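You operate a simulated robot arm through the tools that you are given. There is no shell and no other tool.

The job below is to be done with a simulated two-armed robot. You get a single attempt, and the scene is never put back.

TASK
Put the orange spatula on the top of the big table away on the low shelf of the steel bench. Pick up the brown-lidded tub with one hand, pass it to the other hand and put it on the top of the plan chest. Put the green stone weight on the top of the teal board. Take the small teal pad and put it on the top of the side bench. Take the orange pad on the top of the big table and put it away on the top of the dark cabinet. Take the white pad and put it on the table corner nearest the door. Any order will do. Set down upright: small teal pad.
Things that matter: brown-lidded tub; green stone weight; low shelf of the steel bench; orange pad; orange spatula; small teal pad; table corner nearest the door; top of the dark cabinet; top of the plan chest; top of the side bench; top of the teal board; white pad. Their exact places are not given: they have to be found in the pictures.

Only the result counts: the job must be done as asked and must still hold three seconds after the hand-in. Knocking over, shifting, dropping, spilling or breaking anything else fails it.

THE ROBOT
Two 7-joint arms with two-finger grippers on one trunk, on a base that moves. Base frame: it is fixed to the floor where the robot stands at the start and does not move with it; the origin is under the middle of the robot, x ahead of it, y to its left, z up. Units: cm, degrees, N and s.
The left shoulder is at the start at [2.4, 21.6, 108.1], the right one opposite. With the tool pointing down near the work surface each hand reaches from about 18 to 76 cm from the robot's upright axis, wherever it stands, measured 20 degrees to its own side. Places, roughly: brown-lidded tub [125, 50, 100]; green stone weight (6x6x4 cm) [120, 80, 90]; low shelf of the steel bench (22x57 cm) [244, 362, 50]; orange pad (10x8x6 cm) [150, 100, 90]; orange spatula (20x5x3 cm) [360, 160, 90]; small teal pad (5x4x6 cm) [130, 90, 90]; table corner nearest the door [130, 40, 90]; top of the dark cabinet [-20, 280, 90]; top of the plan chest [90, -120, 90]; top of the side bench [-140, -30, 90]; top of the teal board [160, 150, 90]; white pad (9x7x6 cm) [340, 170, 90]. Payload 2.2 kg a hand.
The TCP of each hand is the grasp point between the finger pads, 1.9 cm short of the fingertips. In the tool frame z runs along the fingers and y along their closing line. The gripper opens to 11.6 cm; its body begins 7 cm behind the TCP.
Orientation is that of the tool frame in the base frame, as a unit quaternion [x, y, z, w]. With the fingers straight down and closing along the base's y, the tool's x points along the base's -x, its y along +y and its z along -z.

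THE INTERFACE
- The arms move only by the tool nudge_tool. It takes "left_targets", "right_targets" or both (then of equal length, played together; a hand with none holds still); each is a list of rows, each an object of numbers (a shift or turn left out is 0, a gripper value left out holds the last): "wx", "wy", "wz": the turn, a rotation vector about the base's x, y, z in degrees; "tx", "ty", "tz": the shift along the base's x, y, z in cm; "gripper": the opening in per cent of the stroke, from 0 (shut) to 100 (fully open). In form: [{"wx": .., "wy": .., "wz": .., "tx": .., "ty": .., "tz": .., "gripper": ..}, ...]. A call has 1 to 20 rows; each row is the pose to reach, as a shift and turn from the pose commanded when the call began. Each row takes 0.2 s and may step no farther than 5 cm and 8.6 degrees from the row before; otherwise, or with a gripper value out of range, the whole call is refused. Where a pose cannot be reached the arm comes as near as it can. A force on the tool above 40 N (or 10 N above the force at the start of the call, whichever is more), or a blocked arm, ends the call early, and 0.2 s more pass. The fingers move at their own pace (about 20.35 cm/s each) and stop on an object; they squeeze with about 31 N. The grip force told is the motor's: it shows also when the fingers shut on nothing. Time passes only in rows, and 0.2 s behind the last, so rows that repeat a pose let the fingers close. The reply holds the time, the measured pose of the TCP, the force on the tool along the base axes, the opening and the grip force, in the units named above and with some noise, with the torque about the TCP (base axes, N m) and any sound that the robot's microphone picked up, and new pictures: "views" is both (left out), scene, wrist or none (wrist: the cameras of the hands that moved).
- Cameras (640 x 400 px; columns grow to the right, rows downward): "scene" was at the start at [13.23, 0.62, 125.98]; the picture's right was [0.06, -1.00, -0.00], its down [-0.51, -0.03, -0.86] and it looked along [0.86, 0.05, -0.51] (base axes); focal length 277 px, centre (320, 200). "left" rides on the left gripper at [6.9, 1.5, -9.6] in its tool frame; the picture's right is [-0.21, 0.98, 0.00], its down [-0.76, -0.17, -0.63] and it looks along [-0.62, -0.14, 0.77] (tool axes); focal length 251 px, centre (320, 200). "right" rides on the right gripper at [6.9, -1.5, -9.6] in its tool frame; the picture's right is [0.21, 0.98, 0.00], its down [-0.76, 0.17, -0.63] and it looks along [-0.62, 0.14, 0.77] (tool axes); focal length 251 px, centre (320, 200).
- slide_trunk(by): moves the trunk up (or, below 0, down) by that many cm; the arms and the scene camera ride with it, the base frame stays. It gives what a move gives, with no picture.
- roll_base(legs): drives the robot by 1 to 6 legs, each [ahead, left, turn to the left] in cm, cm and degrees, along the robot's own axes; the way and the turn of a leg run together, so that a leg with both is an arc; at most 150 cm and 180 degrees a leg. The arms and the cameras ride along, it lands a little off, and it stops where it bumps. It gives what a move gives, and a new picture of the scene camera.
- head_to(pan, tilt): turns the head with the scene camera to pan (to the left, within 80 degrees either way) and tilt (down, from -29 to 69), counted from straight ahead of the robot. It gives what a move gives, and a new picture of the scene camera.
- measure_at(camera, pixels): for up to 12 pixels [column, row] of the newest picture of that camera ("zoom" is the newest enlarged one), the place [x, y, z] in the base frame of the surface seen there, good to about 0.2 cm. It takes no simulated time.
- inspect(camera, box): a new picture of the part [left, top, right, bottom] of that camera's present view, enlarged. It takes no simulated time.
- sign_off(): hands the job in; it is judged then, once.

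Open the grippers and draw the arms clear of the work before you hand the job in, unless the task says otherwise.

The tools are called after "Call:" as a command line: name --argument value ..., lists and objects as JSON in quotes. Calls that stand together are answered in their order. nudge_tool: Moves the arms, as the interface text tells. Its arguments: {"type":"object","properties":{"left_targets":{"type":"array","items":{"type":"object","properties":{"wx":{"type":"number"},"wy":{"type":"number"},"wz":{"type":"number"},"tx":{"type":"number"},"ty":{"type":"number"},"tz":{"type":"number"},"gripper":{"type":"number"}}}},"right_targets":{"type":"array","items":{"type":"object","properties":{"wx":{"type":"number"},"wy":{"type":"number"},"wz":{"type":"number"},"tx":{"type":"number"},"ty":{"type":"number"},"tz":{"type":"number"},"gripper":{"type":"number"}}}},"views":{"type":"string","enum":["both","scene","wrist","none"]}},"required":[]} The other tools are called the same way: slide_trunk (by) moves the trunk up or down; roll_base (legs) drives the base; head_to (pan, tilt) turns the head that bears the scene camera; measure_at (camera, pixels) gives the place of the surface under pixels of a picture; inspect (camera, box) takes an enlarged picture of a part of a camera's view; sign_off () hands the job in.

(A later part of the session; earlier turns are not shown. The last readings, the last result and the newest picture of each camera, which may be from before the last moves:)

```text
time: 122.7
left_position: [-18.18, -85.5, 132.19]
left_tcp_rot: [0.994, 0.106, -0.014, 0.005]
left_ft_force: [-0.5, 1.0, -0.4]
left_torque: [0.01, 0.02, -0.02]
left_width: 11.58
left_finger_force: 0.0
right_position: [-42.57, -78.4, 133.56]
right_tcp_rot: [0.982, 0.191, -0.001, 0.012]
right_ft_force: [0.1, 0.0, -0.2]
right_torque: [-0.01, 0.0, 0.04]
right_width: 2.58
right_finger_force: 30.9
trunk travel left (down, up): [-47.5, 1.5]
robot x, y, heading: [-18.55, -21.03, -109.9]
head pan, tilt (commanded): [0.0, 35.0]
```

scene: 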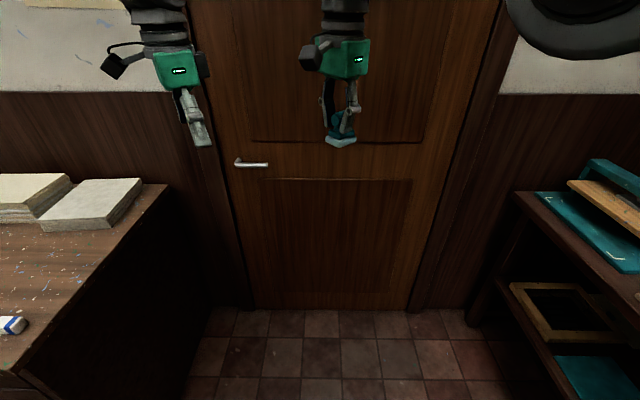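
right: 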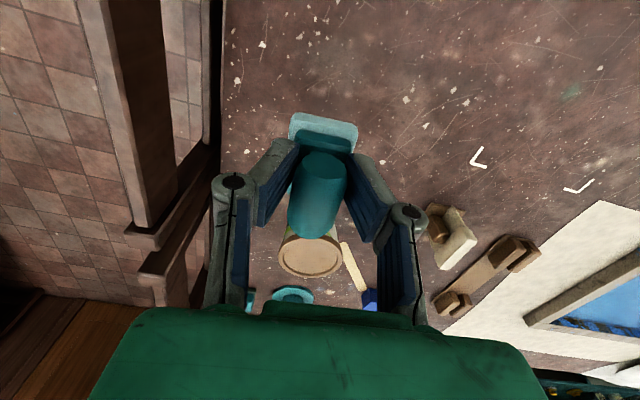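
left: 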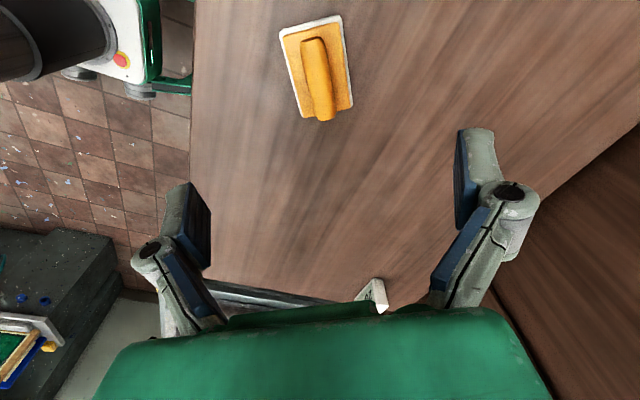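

The door is ahead; the side bench is to the right. I turn right 90° to face the bench.

Call:
roll_base --legs '[[0, 0, -90]]'

Call:
head_to --pan -5 --tilt 38

```text
time: 126.9
left_position: [-82.79, -22.71, 132.42]
left_tcp_rot: [0.782, -0.623, -0.014, -0.006]
left_ft_force: [-0.4, -0.3, 0.7]
left_torque: [0.03, 0.0, 0.01]
left_width: 11.6
left_finger_force: 0.1
right_position: [-75.99, 2.29, 133.76]
right_tcp_rot: [0.831, -0.555, -0.011, 0.01]
right_ft_force: [0.5, 0.5, -0.4]
right_torque: [-0.03, 0.0, 0.02]
right_width: 2.59
right_finger_force: 31.1
trunk travel left (down, up): [-47.5, 1.5]
robot x, y, heading: [-18.46, -21.03, 160.7]
head pan, tilt (commanded): [0.0, 35.0]
```

scene: 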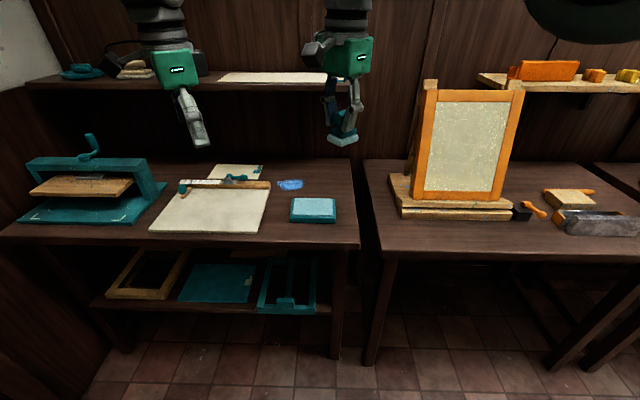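

```text
time: 127.6
left_position: [-82.27, -22.63, 132.48]
left_tcp_rot: [0.782, -0.623, -0.015, -0.006]
left_ft_force: [0.3, -1.0, -0.4]
left_torque: [0.02, -0.05, 0.01]
left_width: 11.59
left_finger_force: 0.0
right_position: [-75.66, 2.61, 134.08]
right_tcp_rot: [0.83, -0.558, -0.011, 0.013]
right_ft_force: [0.8, -0.2, -0.9]
right_torque: [-0.04, -0.02, -0.02]
right_width: 2.62
right_finger_force: 31.1
trunk travel left (down, up): [-47.5, 1.5]
robot x, y, heading: [-18.51, -21.48, 160.6]
head pan, tilt (commanded): [-5.0, 38.0]
```

scene: 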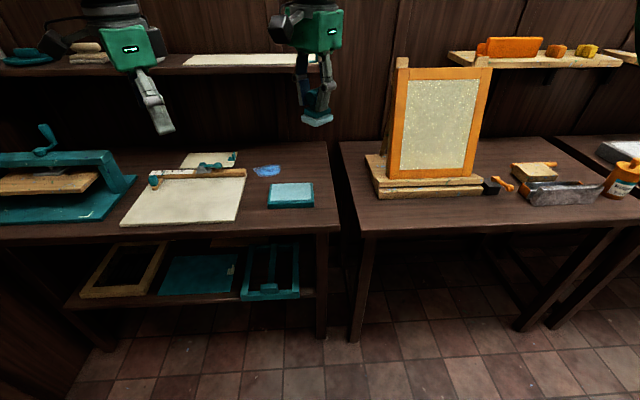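

The side bench is well seen: free space at right around (305,180) and in front. I measure the spots and obstacles.

Call:
measure_at --camera "scene" --pixels '[[300, 165], [320, 170], [335, 228], [326, 145], [312, 205], [272, 185], [312, 184], [255, 170], [330, 190], [300, 150], [280, 222], [265, 196]]'

Call:
inspect --camera "scene" --box '[200, 120, 360, 250]'

```text
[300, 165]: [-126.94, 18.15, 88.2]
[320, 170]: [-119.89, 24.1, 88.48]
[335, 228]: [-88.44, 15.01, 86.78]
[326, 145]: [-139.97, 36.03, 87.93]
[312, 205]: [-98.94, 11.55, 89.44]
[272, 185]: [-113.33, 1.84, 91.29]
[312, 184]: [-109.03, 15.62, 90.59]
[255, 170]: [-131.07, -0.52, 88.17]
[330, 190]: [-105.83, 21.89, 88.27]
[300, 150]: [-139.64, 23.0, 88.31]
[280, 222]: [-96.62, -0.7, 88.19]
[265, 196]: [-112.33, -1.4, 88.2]
```

```text
3.08 times, centred on (280, 185) of scene
```

zoom: 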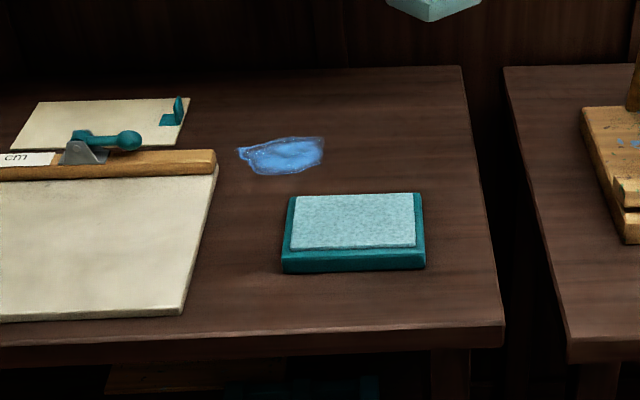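

Target spot for the teal pad: [-121,18,88.2], clear of the box and the blue stain. I drive 40 cm ahead and lower the trunk 15 cm.

Call:
roll_base --legs '[[40, 0, 0]]'

Call:
slide_trunk --by -17

```text
time: 130.1
left_position: [-120.41, -9.36, 132.76]
left_tcp_rot: [0.783, -0.622, -0.017, -0.005]
left_ft_force: [0.2, -0.1, -0.1]
left_torque: [0.03, 0.0, 0.01]
left_width: 11.61
left_finger_force: 0.1
right_position: [-113.63, 15.84, 134.57]
right_tcp_rot: [0.83, -0.557, -0.013, 0.015]
right_ft_force: [-0.2, -0.4, 0.1]
right_torque: [0.02, 0.02, 0.0]
right_width: 2.59
right_finger_force: 30.8
trunk travel left (down, up): [-47.5, 1.5]
robot x, y, heading: [-57.22, -7.72, 160.6]
head pan, tilt (commanded): [-5.0, 38.0]
```

scene: 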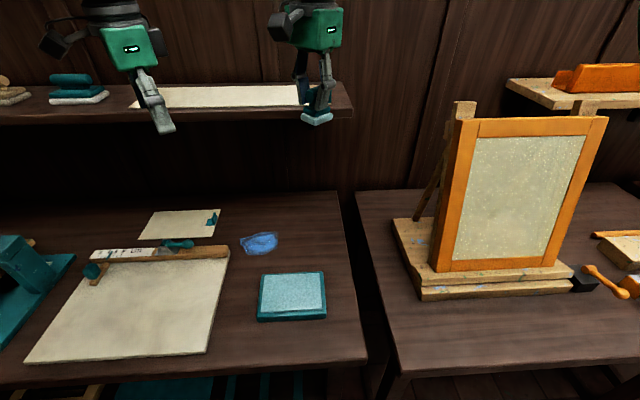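

```text
time: 132.0
left_position: [-119.91, -9.39, 115.95]
left_tcp_rot: [0.782, -0.622, -0.018, -0.004]
left_ft_force: [-0.3, -0.2, 0.5]
left_torque: [-0.01, -0.02, 0.03]
left_width: 11.59
left_finger_force: 0.1
right_position: [-113.36, 15.96, 117.88]
right_tcp_rot: [0.829, -0.558, -0.014, 0.018]
right_ft_force: [-0.4, 0.1, 0.1]
right_torque: [-0.01, -0.02, -0.03]
right_width: 2.6
right_finger_force: 31.6
trunk travel left (down, up): [-30.5, 18.5]
robot x, y, heading: [-57.01, -7.99, 160.6]
head pan, tilt (commanded): [-5.0, 38.0]
```

The right hand is at [-113.4,16,117.9]. I shift it over the target, level the tool (about 3° off) and descend to ~2.5 cm above the bench.

Call:
nudge_tool --right_targets '[{"tx": -3.8, "ty": 1, "wx": 1.2, "wy": -1.1}, {"tx": -7.6, "ty": 2, "wx": 2.4, "wy": -2.2}, {"tx": -7.6, "ty": 2, "tz": -4.5, "wx": 2.4, "wy": -2.2}, {"tx": -7.6, "ty": 2, "tz": -9, "wx": 2.4, "wy": -2.2}, {"tx": -7.6, "ty": 2, "tz": -13.5, "wx": 2.4, "wy": -2.2}, {"tx": -7.6, "ty": 2, "tz": -18, "wx": 2.4, "wy": -2.2}, {"tx": -7.6, "ty": 2, "tz": -22, "wx": 2.4, "wy": -2.2}]' --views "both"

```text
time: 133.6
left_position: [-120.08, -9.31, 115.78]
left_tcp_rot: [0.782, -0.623, -0.017, -0.004]
left_ft_force: [-0.1, -0.7, 0.4]
left_torque: [0.0, 0.03, -0.01]
left_width: 11.58
left_finger_force: 0.0
right_position: [-120.04, 18.04, 95.62]
right_tcp_rot: [0.831, -0.556, -0.009, -0.013]
right_ft_force: [-0.3, -0.7, 0.3]
right_torque: [-0.01, -0.01, -0.03]
right_width: 2.64
right_finger_force: 31.3
right hand out of reach, approached as far as the arm can: row 1, 2, 3, 4, 5, 6, 7
trunk travel left (down, up): [-30.5, 18.5]
robot x, y, heading: [-56.96, -7.91, 160.9]
head pan, tilt (commanded): [-5.0, 38.0]
```

scene: 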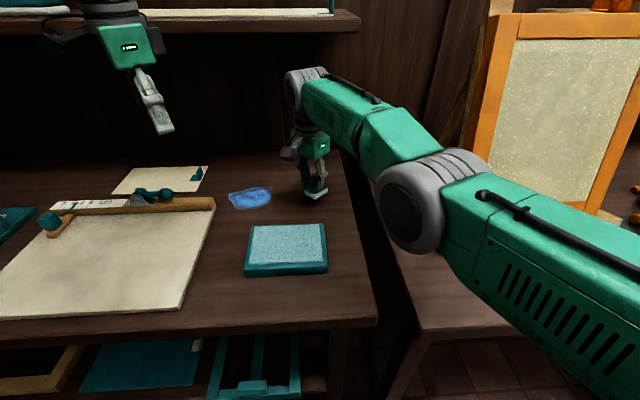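
right: 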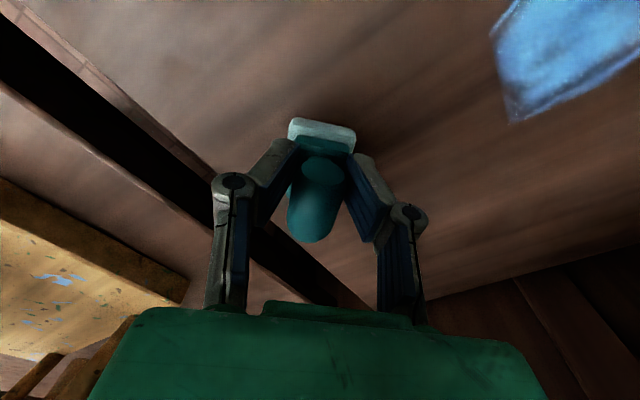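

The pad is above the spot at [-120,18,95.6] and level. I check the right elbow's place relative to the neighbouring bench.

Call:
measure_at --camera "scene" --pixels '[[415, 235], [435, 250], [400, 200], [390, 165], [340, 110], [316, 195], [450, 270], [560, 300], [470, 165]]'

```text
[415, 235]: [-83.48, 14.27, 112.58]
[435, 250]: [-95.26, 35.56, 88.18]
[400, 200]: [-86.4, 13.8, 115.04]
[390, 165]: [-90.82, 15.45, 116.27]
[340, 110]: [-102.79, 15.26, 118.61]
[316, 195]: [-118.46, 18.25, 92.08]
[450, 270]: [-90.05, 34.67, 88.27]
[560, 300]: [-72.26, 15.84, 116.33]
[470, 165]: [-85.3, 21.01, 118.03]
```

The elbow is at z≈113, well clear. I lower the pad to contact.

Call:
nudge_tool --right_targets '[{"tz": -1}, {"tz": -2}, {"tz": -2.5}, {"tz": -2.8}]' --views "none"

```text
time: 134.6
left_position: [-119.95, -9.29, 115.96]
left_tcp_rot: [0.782, -0.623, -0.018, -0.003]
left_ft_force: [-0.2, -0.2, 0.4]
left_torque: [0.02, -0.01, -0.03]
left_width: 11.61
left_finger_force: 0.1
right_position: [-120.17, 17.73, 92.88]
right_tcp_rot: [0.831, -0.556, -0.011, -0.012]
right_ft_force: [-1.2, 0.7, 4.5]
right_torque: [-0.1, 0.1, -0.04]
right_width: 2.62
right_finger_force: 31.1
trunk travel left (down, up): [-30.5, 18.5]
robot x, y, heading: [-57.23, -7.72, 160.6]
head pan, tilt (commanded): [-5.0, 38.0]
```

Contact at 4.5 N and z 92.9, as expected. I open the fingers and rise straight up.

Call:
nudge_tool --right_targets '[{"tz": 0, "gripper": 40}, {"tz": 0, "gripper": 50}, {"tz": 0.3, "gripper": 50}, {"tz": 3, "gripper": 50}, {"tz": 7, "gripper": 60}, {"tz": 11, "gripper": 60}, {"tz": 15, "gripper": 60}, {"tz": 19.5, "gripper": 60}]' --views "both"

```text
time: 136.4
left_position: [-119.91, -9.44, 116.01]
left_tcp_rot: [0.782, -0.623, -0.018, -0.004]
left_ft_force: [0.4, -0.8, -0.1]
left_torque: [0.04, 0.01, 0.04]
left_width: 11.61
left_finger_force: 0.0
right_position: [-118.35, 17.63, 110.94]
right_tcp_rot: [0.831, -0.557, -0.01, -0.012]
right_ft_force: [0.4, 0.7, 0.6]
right_torque: [0.01, 0.06, 0.02]
right_width: 6.95
right_finger_force: 0.1
right hand out of reach, approached as far as the arm can: row 6, 7, 8
trunk travel left (down, up): [-30.5, 18.5]
robot x, y, heading: [-57.01, -7.36, 160.8]
head pan, tilt (commanded): [-5.0, 38.0]
```

scene: 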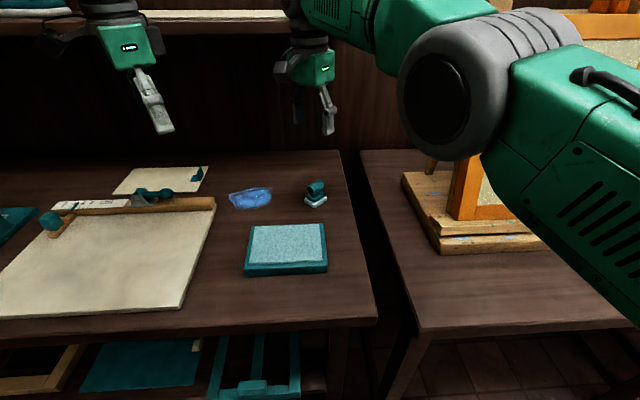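
right: 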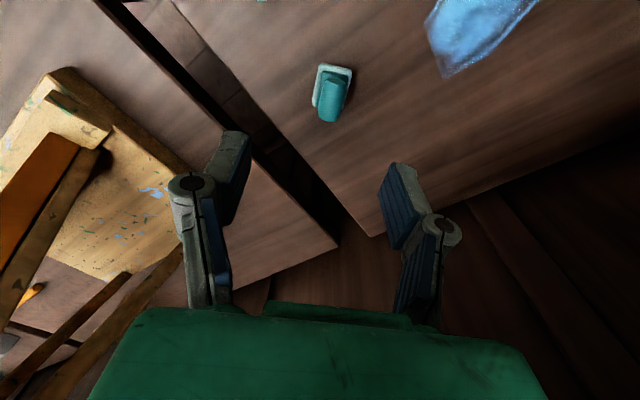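

The teal pad stands upright on the side bench at (316,192). I back off, turn around and go to the table's near side in front of the chairs for the tub.

Call:
roll_base --legs '[[-40, 0, 0], [0, 0, -179], [0, 110, 0], [30, 0, 0]]'

Call:
head_to --pan 5 --tilt 45

```text
time: 153.1
left_position: [107.91, 73.74, 115.97]
left_tcp_rot: [0.624, 0.781, -0.002, 0.017]
left_ft_force: [-0.2, 0.0, 1.3]
left_torque: [0.04, -0.02, -0.02]
left_width: 11.59
left_finger_force: 0.0
right_position: [106.48, 46.68, 110.89]
right_tcp_rot: [0.557, 0.83, -0.01, 0.01]
right_ft_force: [-0.5, -0.9, 0.2]
right_torque: [0.04, -0.03, 0.04]
right_width: 6.92
right_finger_force: 0.1
trunk travel left (down, up): [-30.5, 18.5]
robot x, y, heading: [45.06, 72.72, -19.4]
head pan, tilt (commanded): [-5.0, 38.0]
```

scene: 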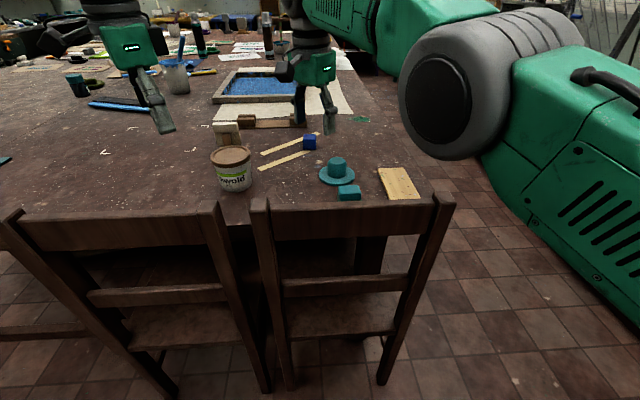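

```text
time: 153.8
left_position: [107.62, 74.13, 116.12]
left_tcp_rot: [0.624, 0.781, -0.003, 0.019]
left_ft_force: [0.1, 0.0, -0.1]
left_torque: [0.0, -0.01, 0.02]
left_width: 11.57
left_finger_force: 0.1
right_position: [106.6, 47.15, 111.32]
right_tcp_rot: [0.557, 0.83, -0.011, 0.011]
right_ft_force: [0.6, 0.2, -0.3]
right_torque: [0.0, 0.01, 0.0]
right_width: 6.97
right_finger_force: 0.0
trunk travel left (down, up): [-30.5, 18.5]
robot x, y, heading: [44.98, 72.83, -19.2]
head pan, tilt (commanded): [5.0, 45.0]
```

scene: 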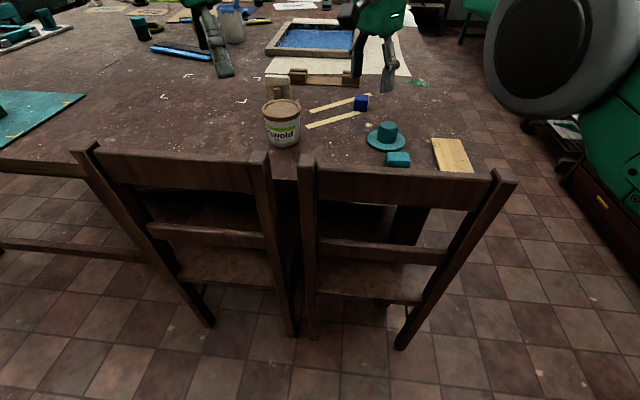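

I check the chairs' feet before the last approach.

Call:
measure_at --camera "scene" --pixels '[[208, 325], [403, 348], [310, 335], [292, 335], [88, 150], [505, 178], [262, 160], [305, 165], [282, 104], [264, 112], [300, 110], [282, 148]]'

Call:
inspect --camera "scene" --box '[230, 70, 350, 160]'

```text
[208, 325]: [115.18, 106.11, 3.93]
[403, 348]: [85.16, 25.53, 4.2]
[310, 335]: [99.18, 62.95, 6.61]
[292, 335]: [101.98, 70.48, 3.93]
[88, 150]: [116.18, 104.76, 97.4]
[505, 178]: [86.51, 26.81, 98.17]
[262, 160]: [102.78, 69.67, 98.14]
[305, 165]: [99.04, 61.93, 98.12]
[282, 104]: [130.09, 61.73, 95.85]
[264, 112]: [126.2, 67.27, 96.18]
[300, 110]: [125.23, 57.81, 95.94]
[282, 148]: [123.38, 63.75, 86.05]
```

```text
4.44 times, centred on (290, 115) of scene
```

zoom: 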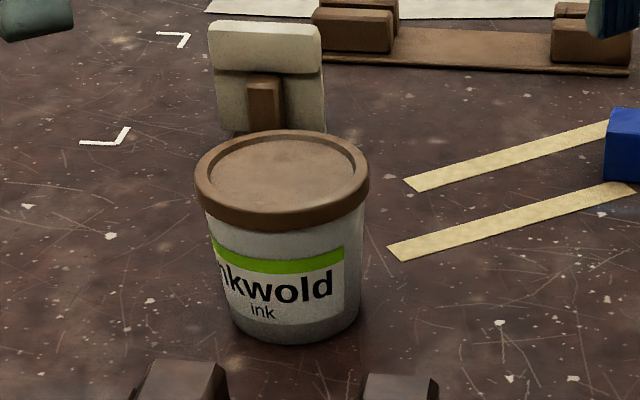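

Lid is about 10.2 cm wide. I measure the white-brown thing standing right behind the tub to know its distance.

Call:
measure_at --camera "zoom" --pixels '[[265, 40], [220, 60], [315, 60], [265, 110], [318, 120], [225, 125], [195, 185], [369, 185], [281, 135], [281, 225], [290, 338], [283, 180]]'

```text
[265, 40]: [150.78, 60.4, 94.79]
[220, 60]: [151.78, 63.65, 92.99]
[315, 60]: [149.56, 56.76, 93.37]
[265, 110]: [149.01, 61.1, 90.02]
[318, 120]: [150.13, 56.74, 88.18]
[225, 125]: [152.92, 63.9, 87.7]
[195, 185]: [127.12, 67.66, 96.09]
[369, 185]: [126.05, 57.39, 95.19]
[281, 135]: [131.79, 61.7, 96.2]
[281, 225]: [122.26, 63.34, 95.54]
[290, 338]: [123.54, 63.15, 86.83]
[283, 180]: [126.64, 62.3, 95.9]
```

The thing behind is 18 cm away from the tub, so there's room. I drive 18 cm ahead.

Call:
roll_base --legs '[[18, 0, 0]]'

Call:
nudge_tool --left_targets '[{"wz": -8}, {"wz": -16}, {"wz": -24}, {"wz": -32}]' --views "both"

```text
time: 155.4
left_position: [124.63, 68.51, 116.17]
left_tcp_rot: [0.622, 0.783, -0.004, 0.02]
left_ft_force: [0.2, -0.5, -0.6]
left_torque: [0.0, 0.0, 0.02]
left_width: 11.6
left_finger_force: 0.0
right_position: [123.47, 41.38, 111.22]
right_tcp_rot: [0.556, 0.831, -0.011, 0.013]
right_ft_force: [0.2, 0.1, -0.5]
right_torque: [-0.05, 0.01, -0.01]
right_width: 6.96
right_finger_force: 0.2
trunk travel left (down, up): [-30.5, 18.5]
robot x, y, heading: [61.95, 66.97, -19.1]
head pan, tilt (commanded): [5.0, 45.0]
```

scene: 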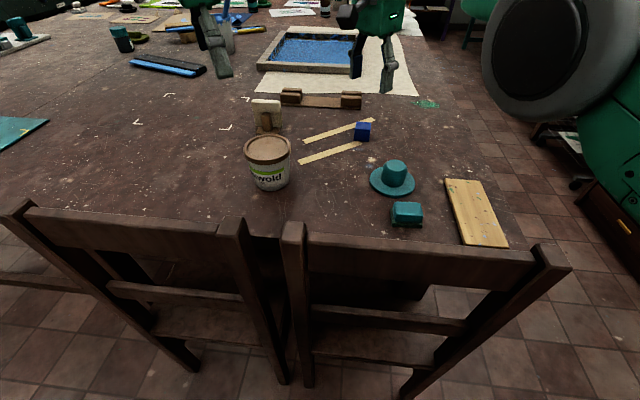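

```text
time: 156.4
left_position: [124.28, 68.63, 116.35]
left_tcp_rot: [0.815, 0.579, -0.008, 0.02]
left_ft_force: [-0.4, 0.7, 0.1]
left_torque: [0.01, 0.0, 0.03]
left_width: 11.6
left_finger_force: 0.1
right_position: [123.45, 41.68, 111.58]
right_tcp_rot: [0.556, 0.831, -0.012, 0.014]
right_ft_force: [-0.2, -0.1, -0.1]
right_torque: [0.02, 0.0, -0.01]
right_width: 6.92
right_finger_force: 0.0
trunk travel left (down, up): [-30.5, 18.5]
robot x, y, heading: [61.79, 66.69, -18.9]
head pan, tilt (commanded): [5.0, 45.0]
```

scene: 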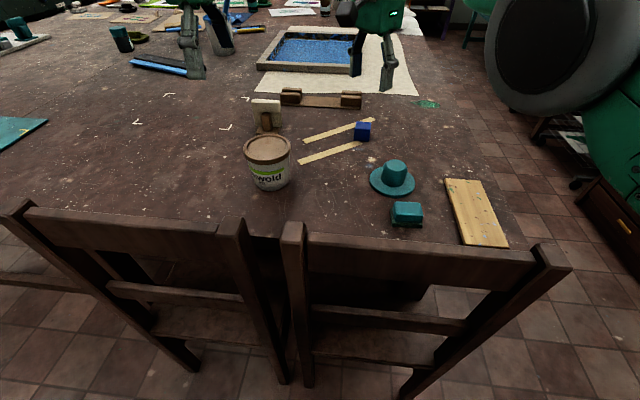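
left: 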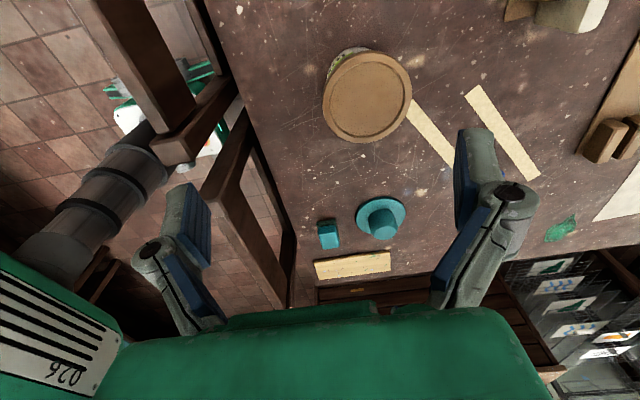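

The left wrist sees the lid round at (367,97). I measure its rim to get the exact centre.

Call:
measure_at --camera "left" --pixels '[[326, 97], [409, 97], [367, 57], [367, 140], [367, 97], [338, 68], [397, 68], [338, 127], [397, 127]]'

```text
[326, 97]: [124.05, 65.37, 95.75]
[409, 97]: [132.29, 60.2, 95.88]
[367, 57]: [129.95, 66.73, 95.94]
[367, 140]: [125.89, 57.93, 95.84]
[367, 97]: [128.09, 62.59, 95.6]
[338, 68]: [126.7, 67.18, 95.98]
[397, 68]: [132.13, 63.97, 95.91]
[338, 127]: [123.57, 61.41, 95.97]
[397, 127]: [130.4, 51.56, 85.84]
```

Lid centre ≈ [127.9,62.45], radius ~5, top 96. I level the left hand, centre it over the lid and descend to z≈101 for a check.

Call:
nudge_tool --left_targets '[{"tx": 1.8, "ty": -3.1, "wx": 1.2, "wy": 0.3, "gripper": 100}, {"tx": 3.6, "ty": -6.2, "wx": 2.4, "wy": 0.6}, {"tx": 3.6, "ty": -6.2, "tz": -4.5, "wx": 2.4, "wy": 0.6}, {"tx": 3.6, "ty": -6.2, "tz": -9, "wx": 2.4, "wy": 0.6}, {"tx": 3.6, "ty": -6.2, "tz": -13, "wx": 2.4, "wy": 0.6}, {"tx": 3.6, "ty": -6.2, "tz": -15.5, "wx": 2.4, "wy": 0.6}, {"tx": 3.6, "ty": -6.2, "tz": -15.5, "wx": 2.4, "wy": 0.6}]' --views "both"

```text
time: 158.0
left_position: [128.03, 62.13, 100.8]
left_tcp_rot: [0.815, 0.58, 0.001, 0.0]
left_ft_force: [-1.1, -0.2, -0.3]
left_torque: [0.02, -0.02, 0.01]
left_width: 11.61
left_finger_force: 0.1
right_position: [123.46, 41.28, 111.61]
right_tcp_rot: [0.556, 0.831, -0.011, 0.013]
right_ft_force: [0.4, 0.5, 0.5]
right_torque: [-0.01, 0.03, 0.01]
right_width: 6.95
right_finger_force: 0.0
trunk travel left (down, up): [-30.5, 18.5]
robot x, y, heading: [61.76, 66.9, -19.0]
head pan, tilt (commanded): [5.0, 45.0]
```

scene: 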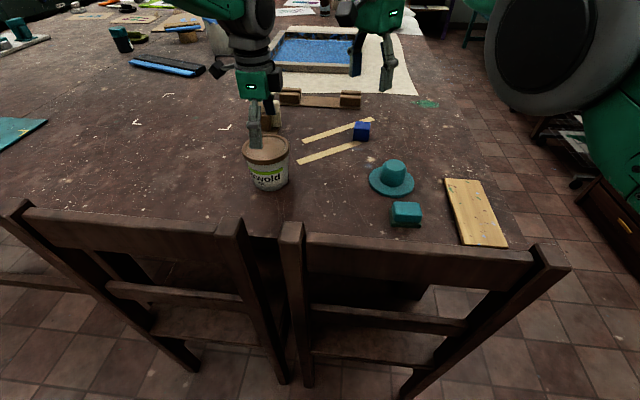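
left: 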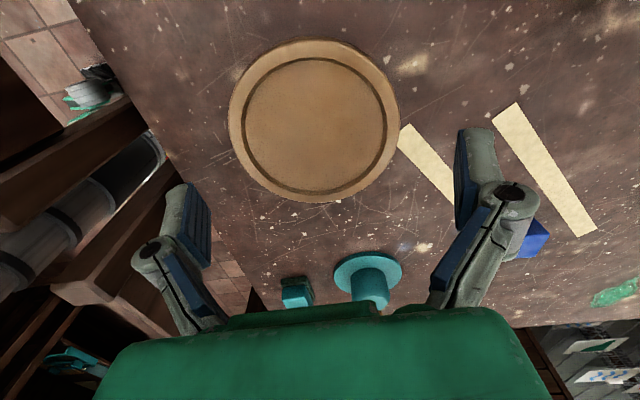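

The lid sits at about (314,120) in the wrist view between the fingers. I re-measure its rim.

Call:
measure_at --camera "left" --pixels '[[232, 120], [396, 120], [314, 42], [314, 196], [255, 65], [372, 65], [255, 175], [372, 178], [314, 120]]'

```text
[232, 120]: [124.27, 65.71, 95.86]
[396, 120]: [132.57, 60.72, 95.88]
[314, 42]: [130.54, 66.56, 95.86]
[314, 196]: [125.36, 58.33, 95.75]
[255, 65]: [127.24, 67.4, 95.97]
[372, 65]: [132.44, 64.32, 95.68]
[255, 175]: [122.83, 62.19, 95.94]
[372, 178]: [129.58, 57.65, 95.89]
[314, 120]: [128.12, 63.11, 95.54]
```

Centre confirmed [127.95,62.5]; the hand is within 0.4 cm. I make the small correction, lower to z≈95.3 and close.

Call:
nudge_tool --left_targets '[{"tx": -0.1, "ty": 0.3, "tz": -1.5}, {"tx": -0.1, "ty": 0.3, "tz": -3}, {"tx": -0.1, "ty": 0.3, "tz": -4.5}, {"tx": -0.1, "ty": 0.3, "tz": -5.5}, {"tx": -0.1, "ty": 0.3, "tz": -5.5, "gripper": 60}, {"tx": -0.1, "ty": 0.3, "tz": -5.5, "gripper": 60}, {"tx": -0.1, "ty": 0.3, "tz": -5.5, "gripper": 60}]' --views "both"

```text
time: 159.6
left_position: [127.59, 62.54, 95.36]
left_tcp_rot: [0.814, 0.58, 0.001, -0.001]
left_ft_force: [-0.1, 0.7, 4.2]
left_torque: [0.17, 0.35, 0.04]
left_width: 10.1
left_finger_force: 31.6
right_position: [123.46, 41.54, 111.58]
right_tcp_rot: [0.556, 0.831, -0.011, 0.013]
right_ft_force: [-0.4, -0.7, -0.7]
right_torque: [-0.02, 0.01, 0.02]
right_width: 6.93
right_finger_force: 0.0
trunk travel left (down, up): [-30.5, 18.5]
robot x, y, heading: [62.51, 66.74, -19.3]
head pan, tilt (commanded): [5.0, 45.0]
```

scene: 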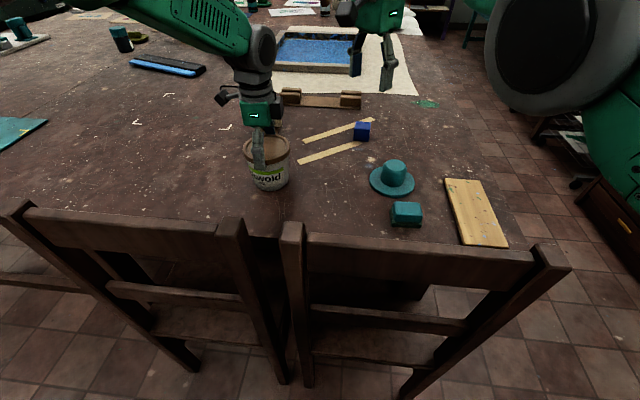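
left: 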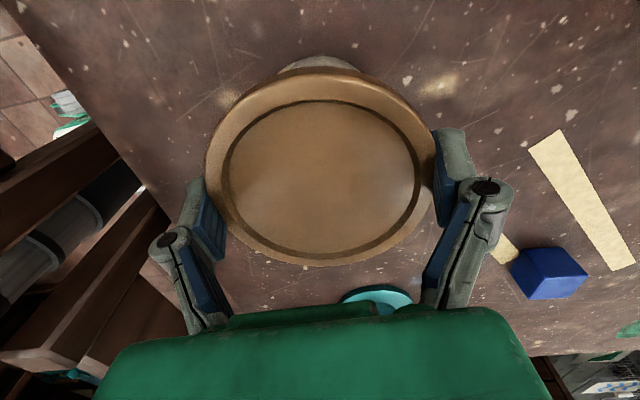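

Gripped the lid (10.1 cm, 31.6 N). I lift slowly to see that the tub comes along.

Call:
nudge_tool --left_targets '[{"tz": 1}, {"tz": 3}, {"tz": 5}, {"tz": 5}]' --views "both"

```text
time: 160.6
left_position: [127.83, 62.63, 100.24]
left_tcp_rot: [0.814, 0.58, 0.0, 0.0]
left_ft_force: [-0.7, -0.5, -4.7]
left_torque: [0.0, 0.03, -0.03]
left_width: 10.08
left_finger_force: 31.0
right_position: [123.64, 41.39, 111.47]
right_tcp_rot: [0.556, 0.831, -0.011, 0.012]
right_ft_force: [0.5, 1.2, 0.5]
right_torque: [-0.04, 0.04, -0.02]
right_width: 6.96
right_finger_force: 0.0
trunk travel left (down, up): [-30.5, 18.5]
robot x, y, heading: [61.97, 66.95, -19.3]
head pan, tilt (commanded): [5.0, 45.0]
```

scene: 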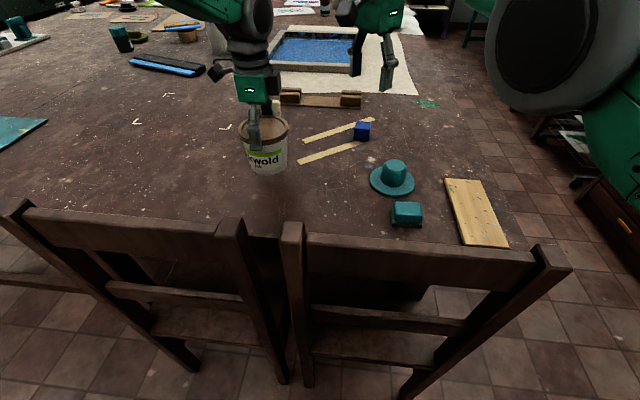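
left: 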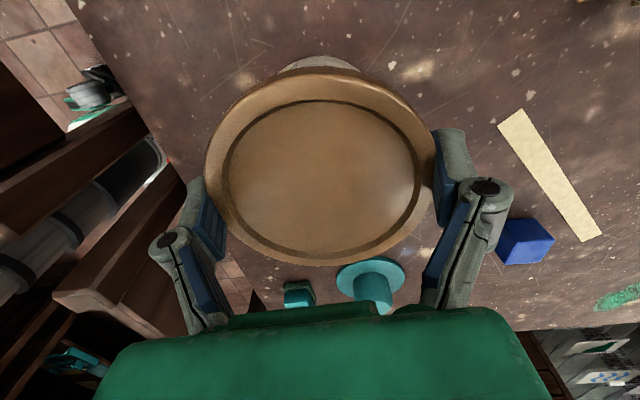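

The tub hangs safely (4.7 N). I lift it higher, back off from the chairs and turn right to look at the plan chest.

Call:
nudge_tool --left_targets '[{"tz": 4}, {"tz": 8}, {"tz": 12}, {"tz": 15}]' --views "none"

Call:
roll_base --legs '[[-50, 0, 0], [0, 0, -45]]'

Call:
head_to --pan 0 --tilt 35

```text
time: 161.6
left_position: [127.88, 62.52, 115.25]
left_tcp_rot: [0.814, 0.58, 0.001, -0.002]
left_ft_force: [-1.3, 0.0, -5.2]
left_torque: [0.03, -0.04, -0.02]
left_width: 10.1
left_finger_force: 31.1
right_position: [123.58, 41.42, 111.63]
right_tcp_rot: [0.557, 0.831, -0.01, 0.013]
right_ft_force: [-0.5, 0.7, -0.6]
right_torque: [0.01, 0.0, 0.03]
right_width: 6.98
right_finger_force: 0.0
trunk travel left (down, up): [-30.5, 18.5]
robot x, y, heading: [62.11, 66.84, -19.3]
head pan, tilt (commanded): [5.0, 45.0]
```

```text
time: 166.6
left_position: [57.84, 33.24, 115.2]
left_tcp_rot: [0.976, 0.219, 0.0, -0.001]
left_ft_force: [-0.3, 0.2, -4.6]
left_torque: [-0.01, -0.01, 0.02]
left_width: 10.05
left_finger_force: 30.2
right_position: [39.71, 21.56, 111.6]
right_tcp_rot: [0.834, 0.551, -0.014, 0.007]
right_ft_force: [-0.5, -0.1, -0.3]
right_torque: [-0.01, -0.01, 0.01]
right_width: 6.97
right_finger_force: 0.0
trunk travel left (down, up): [-30.5, 18.5]
robot x, y, heading: [14.91, 83.57, -64.7]
head pan, tilt (commanded): [5.0, 45.0]
```

scene: 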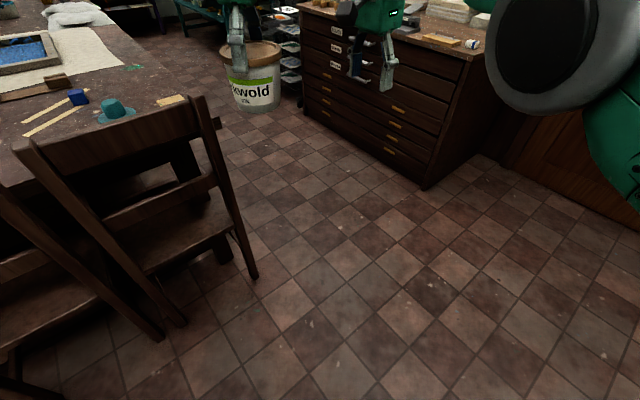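

```text
time: 167.3
left_position: [57.71, 33.72, 115.7]
left_tcp_rot: [0.976, 0.219, 0.001, 0.001]
left_ft_force: [-0.4, -0.2, -5.6]
left_torque: [-0.01, 0.01, -0.02]
left_width: 10.03
left_finger_force: 31.1
right_position: [39.76, 21.82, 111.97]
right_tcp_rot: [0.835, 0.55, -0.015, 0.01]
right_ft_force: [-0.6, -0.2, 1.0]
right_torque: [0.01, 0.02, 0.03]
right_width: 6.96
right_finger_force: 0.0
trunk travel left (down, up): [-30.5, 18.5]
robot x, y, heading: [14.92, 83.23, -64.9]
head pan, tilt (commanded): [0.0, 35.0]
```

scene: 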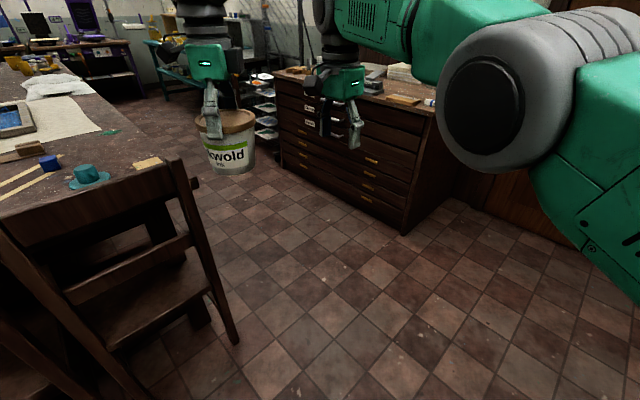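

Open floor ahead. I measure the plan chest's position before moving on.

Call:
measure_at --camera "scene" --pixels '[[405, 232], [277, 72], [437, 118], [283, 165], [405, 100], [300, 72], [238, 340], [430, 103], [385, 88]]'

```text
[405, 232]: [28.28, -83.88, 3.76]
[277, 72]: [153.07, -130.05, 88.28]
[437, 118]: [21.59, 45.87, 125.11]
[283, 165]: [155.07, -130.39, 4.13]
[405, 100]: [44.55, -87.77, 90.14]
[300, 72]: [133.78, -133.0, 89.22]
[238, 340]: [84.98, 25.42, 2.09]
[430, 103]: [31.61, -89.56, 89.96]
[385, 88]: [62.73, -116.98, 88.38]
```

The chest's front runs from [28,-84] to [155,-130]. I turn to face it and go to open floor for the handover.

Call:
roll_base --legs '[[0, 0, -45], [65, 22, 0]]'

Call:
nudge_tool --right_targets '[{"wz": 8}, {"wz": 16}, {"wz": 24}, {"wz": 32}, {"wz": 40}, {"wz": 48}, {"wz": 56}, {"wz": 64}, {"wz": 72}, {"wz": 80}, {"wz": 88}, {"wz": 96}, {"wz": 104}, {"wz": 112}, {"wz": 120}, {"wz": 128}, {"wz": 136}]' --views "both"

```text
time: 173.1
left_position: [8.67, -50.7, 115.55]
left_tcp_rot: [0.985, -0.171, 0.001, 0.002]
left_ft_force: [-0.3, 0.9, -5.9]
left_torque: [-0.02, -0.03, -0.02]
left_width: 10.0
left_finger_force: 31.5
right_position: [-12.36, -46.53, 111.94]
right_tcp_rot: [0.982, 0.189, -0.017, 0.004]
right_ft_force: [0.4, -0.5, -0.5]
right_torque: [-0.04, 0.0, 0.04]
right_width: 6.94
right_finger_force: 0.0
trunk travel left (down, up): [-30.5, 18.5]
robot x, y, heading: [13.27, 14.59, -109.8]
head pan, tilt (commanded): [0.0, 35.0]
```

scene: 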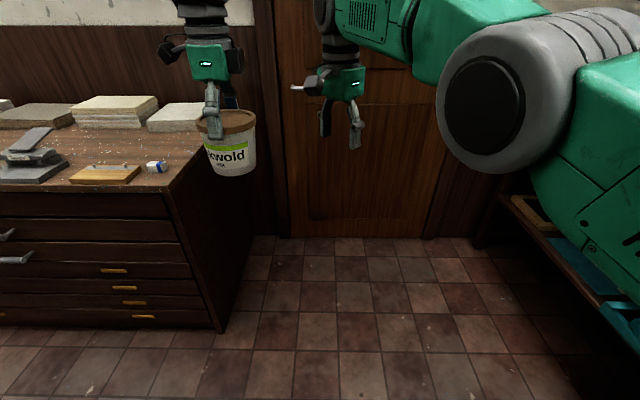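

```text
time: 176.7
left_position: [8.8, -50.28, 115.89]
left_tcp_rot: [0.985, -0.171, 0.001, 0.003]
left_ft_force: [-0.1, -0.4, -6.1]
left_torque: [0.01, 0.0, -0.02]
left_width: 9.96
left_finger_force: 30.5
right_position: [-12.21, -46.43, 112.27]
right_tcp_rot: [0.191, 0.981, 0.0, 0.019]
right_ft_force: [-0.6, -0.2, 0.4]
right_torque: [0.02, 0.0, 0.03]
right_width: 6.97
right_finger_force: 0.1
trunk travel left (down, up): [-30.5, 18.5]
robot x, y, heading: [13.32, 14.87, -109.8]
head pan, tilt (commanded): [0.0, 35.0]
```

scene: 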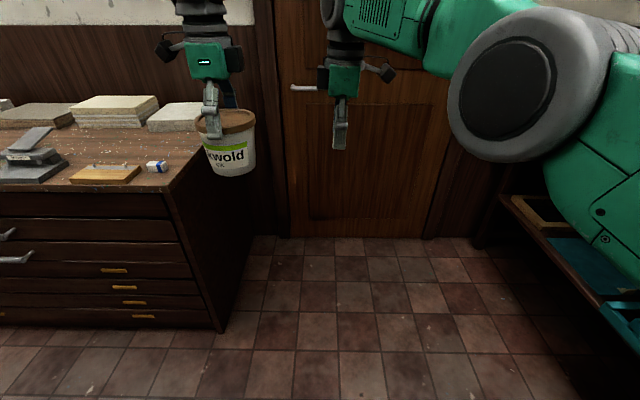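
right: 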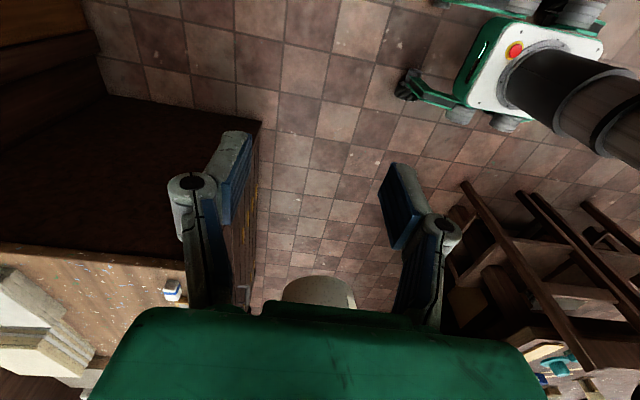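

The right hand turned fine (rel. +88°). The left grip width shrinks slowly (10.1→9.96), so I look at the left wrist view to check the tub hasn't slipped.

Call:
inspect --camera "left" --box '[120, 30, 540, 310]'

Call:
inspect --camera "scene" --box '[150, 60, 290, 200]'

Call:
measure_at --camera "scene" --pixels '[[225, 118], [215, 176], [232, 176], [240, 115], [252, 113], [252, 172], [230, 155]]'

```text
1.43 times, centred on (330, 170) of left
```

zoom: 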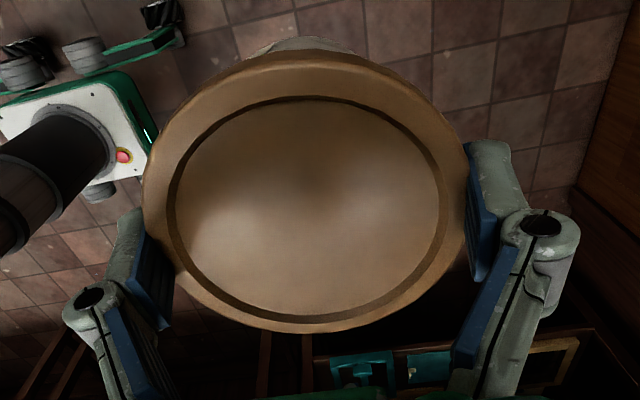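

```text
2.86 times, centred on (220, 130) of scene
```

zoom: 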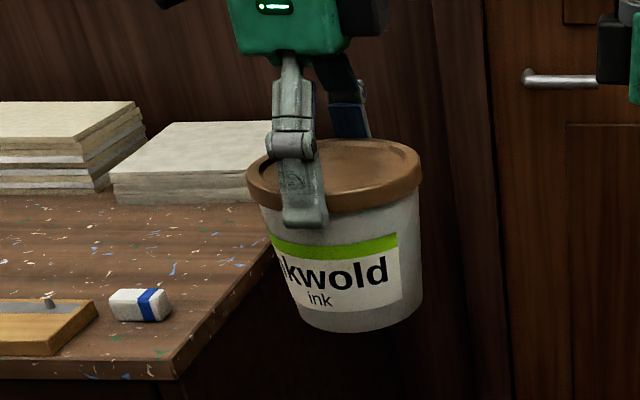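

```text
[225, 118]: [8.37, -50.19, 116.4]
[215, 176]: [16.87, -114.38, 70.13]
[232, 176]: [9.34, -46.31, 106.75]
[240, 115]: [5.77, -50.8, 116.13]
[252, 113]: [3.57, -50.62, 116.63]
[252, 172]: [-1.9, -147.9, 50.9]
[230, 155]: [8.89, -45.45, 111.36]
```

Lid top is 0.5 above the left TCP as at the grasp, so no slip. I move the right hand away to the right and tilt it 50° so it points left-down, for a side grip.

Call:
nudge_tool --right_targets '[{"tx": -3.4, "ty": 3.5, "gripper": 100}, {"tx": -6.8, "ty": 8, "wx": -2.7, "wy": -7.5}, {"tx": -10.2, "ty": 11.5, "wx": -5.4, "wy": -15}, {"tx": -12, "ty": 15, "tz": -1, "wx": -8.1, "wy": -22.5}, {"tx": -13.6, "ty": 17.9, "tz": -2, "wx": -10.8, "wy": -30}, {"tx": -13.6, "ty": 17.9, "tz": -2.2, "wx": -13.5, "wy": -37.5}, {"tx": -13.6, "ty": 17.9, "tz": -2.2, "wx": -16.2, "wy": -45}, {"tx": -13.6, "ty": 17.9, "tz": -2.2, "wx": -16.95, "wy": -47.05}, {"tx": -13.6, "ty": 17.9, "tz": -2.2, "wx": -16.95, "wy": -47.05}]' --views "both"

```text
refused: row 2 steps farther than a row can; nothing moved
```

The step was too long; I use even steps.

Call:
nudge_tool --right_targets '[{"tx": -2.7, "ty": 3.6, "gripper": 100}, {"tx": -5.4, "ty": 7.2, "wx": -2.7, "wy": -7.5}, {"tx": -8.1, "ty": 10.8, "tz": -0.5, "wx": -5.4, "wy": -15}, {"tx": -10.8, "ty": 14.4, "tz": -1, "wx": -8.1, "wy": -22.5}, {"tx": -13.5, "ty": 17.9, "tz": -1.5, "wx": -10.8, "wy": -30}, {"tx": -13.6, "ty": 17.9, "tz": -2.2, "wx": -13.5, "wy": -37.5}, {"tx": -13.6, "ty": 17.9, "tz": -2.2, "wx": -16.2, "wy": -45}, {"tx": -13.6, "ty": 17.9, "tz": -2.2, "wx": -16.95, "wy": -47.05}, {"tx": -13.6, "ty": 17.9, "tz": -2.2, "wx": -16.95, "wy": -47.05}]' --views "both"

```text
time: 178.7
left_position: [8.57, -50.14, 115.97]
left_tcp_rot: [0.985, -0.171, 0.002, 0.004]
left_ft_force: [1.3, 0.4, -5.3]
left_torque: [-0.02, 0.0, 0.0]
left_width: 9.98
left_finger_force: 31.2
right_position: [-25.92, -28.23, 110.02]
right_tcp_rot: [0.172, 0.881, -0.064, 0.436]
right_ft_force: [-0.5, 0.5, 0.4]
right_torque: [0.02, 0.02, 0.01]
right_width: 11.59
right_finger_force: 0.0
trunk travel left (down, up): [-30.5, 18.5]
robot x, y, heading: [13.5, 14.46, -109.7]
head pan, tilt (commanded): [0.0, 35.0]
```

scene: 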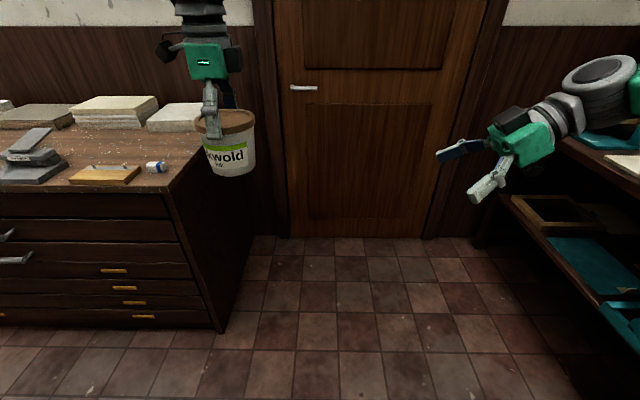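
right: 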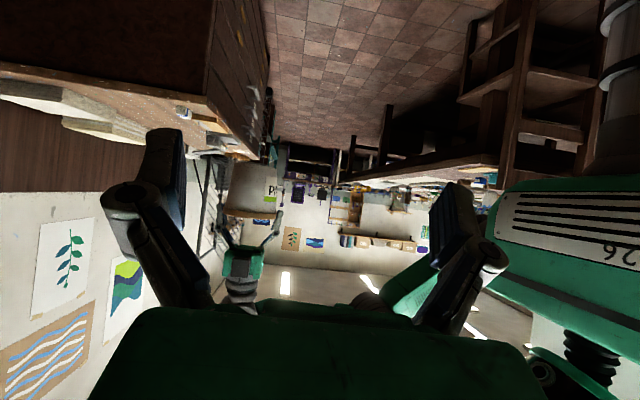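

The right hand now points left-down. I zoom on it to see how far its boxes stick out, for clearance in the handover.

Call:
inspect --camera "scene" --box '[420, 70, 600, 220]'

Call:
measure_at --camera "scene" --pixels '[[512, 108], [495, 120], [525, 120], [510, 130], [535, 150], [500, 135], [545, 140], [487, 187], [460, 148], [440, 155]]'

```text
2.67 times, centred on (510, 145) of scene
```

zoom: 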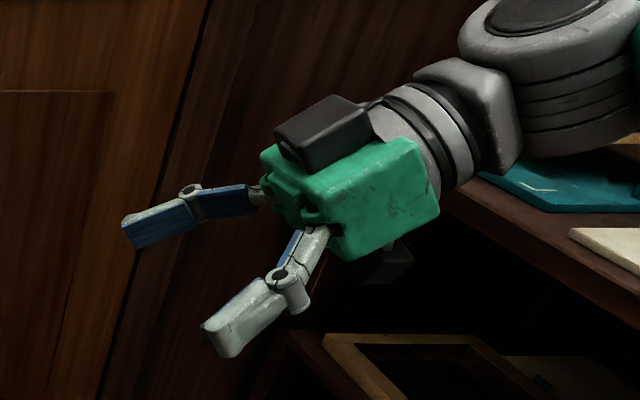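

```text
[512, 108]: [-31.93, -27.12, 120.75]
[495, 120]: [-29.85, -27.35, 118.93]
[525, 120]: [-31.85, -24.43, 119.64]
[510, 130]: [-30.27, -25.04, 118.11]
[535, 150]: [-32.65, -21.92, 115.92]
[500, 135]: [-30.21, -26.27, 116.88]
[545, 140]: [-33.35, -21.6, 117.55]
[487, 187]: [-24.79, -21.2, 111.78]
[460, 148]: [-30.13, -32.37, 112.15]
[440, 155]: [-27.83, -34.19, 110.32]
```

Clearances look fine at this tilt. I bring the left hand with the tub in front of the robot's middle.

Call:
nudge_tool --left_targets '[{"tx": -2.0, "ty": 3.1}, {"tx": -4.0, "ty": 6.2}, {"tx": -6.0, "ty": 9.3}, {"tx": -8.1, "ty": 12.3}, {"tx": -8.1, "ty": 12.3}]' --views "both"

```text
time: 179.9
left_position: [0.51, -37.98, 115.8]
left_tcp_rot: [0.985, -0.171, 0.001, 0.002]
left_ft_force: [-0.7, -0.4, -5.7]
left_torque: [0.04, -0.01, 0.0]
left_width: 9.97
left_finger_force: 31.0
right_position: [-25.93, -28.29, 110.0]
right_tcp_rot: [0.173, 0.881, -0.064, 0.435]
right_ft_force: [0.8, -0.1, -0.2]
right_torque: [0.0, 0.01, 0.01]
right_width: 11.56
right_finger_force: 0.0
trunk travel left (down, up): [-30.5, 18.5]
robot x, y, heading: [13.59, 14.92, -109.4]
head pan, tilt (commanded): [0.0, 35.0]
```

scene: 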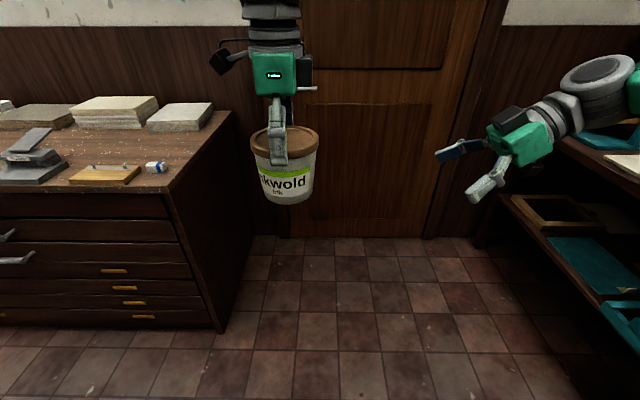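
left: 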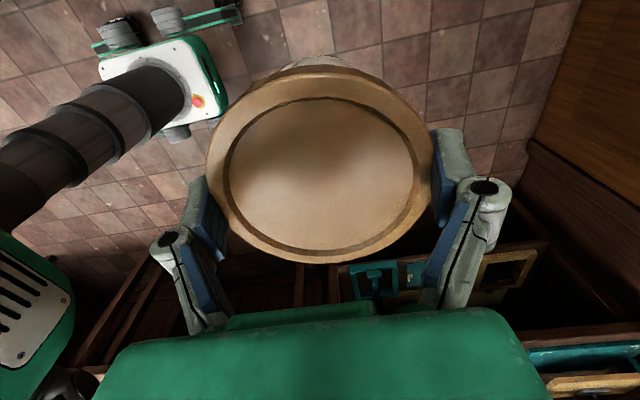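

I measure the tub and the parts of the left hand facing the right hand, to plan the approach.

Call:
measure_at --camera "scene" --pixels '[[285, 130], [285, 150], [300, 180], [285, 203], [265, 200], [311, 140], [307, 70], [307, 92], [275, 94], [278, 160], [253, 140], [318, 140]]'

Call:
inspect --camera "scene" --box '[210, 30, 350, 220]'

```text
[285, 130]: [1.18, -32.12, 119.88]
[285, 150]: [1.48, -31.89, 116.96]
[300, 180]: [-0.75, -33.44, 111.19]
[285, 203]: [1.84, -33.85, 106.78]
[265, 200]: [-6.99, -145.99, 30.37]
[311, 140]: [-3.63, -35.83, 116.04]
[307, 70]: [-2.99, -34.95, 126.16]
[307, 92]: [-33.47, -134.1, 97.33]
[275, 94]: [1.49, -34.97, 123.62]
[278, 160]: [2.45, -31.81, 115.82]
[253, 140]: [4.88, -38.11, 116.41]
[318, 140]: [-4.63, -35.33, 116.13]
```

```text
2.11 times, centred on (280, 125) of scene
```

zoom: 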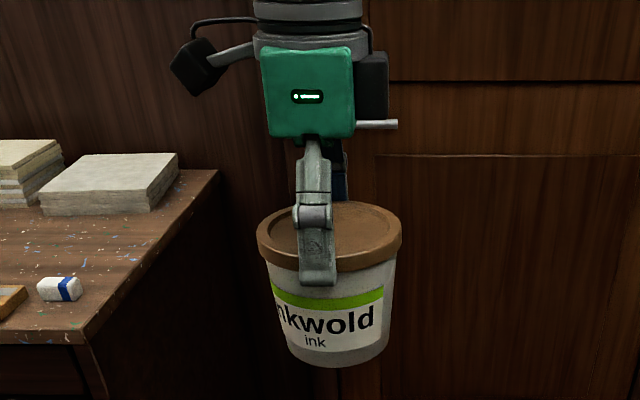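

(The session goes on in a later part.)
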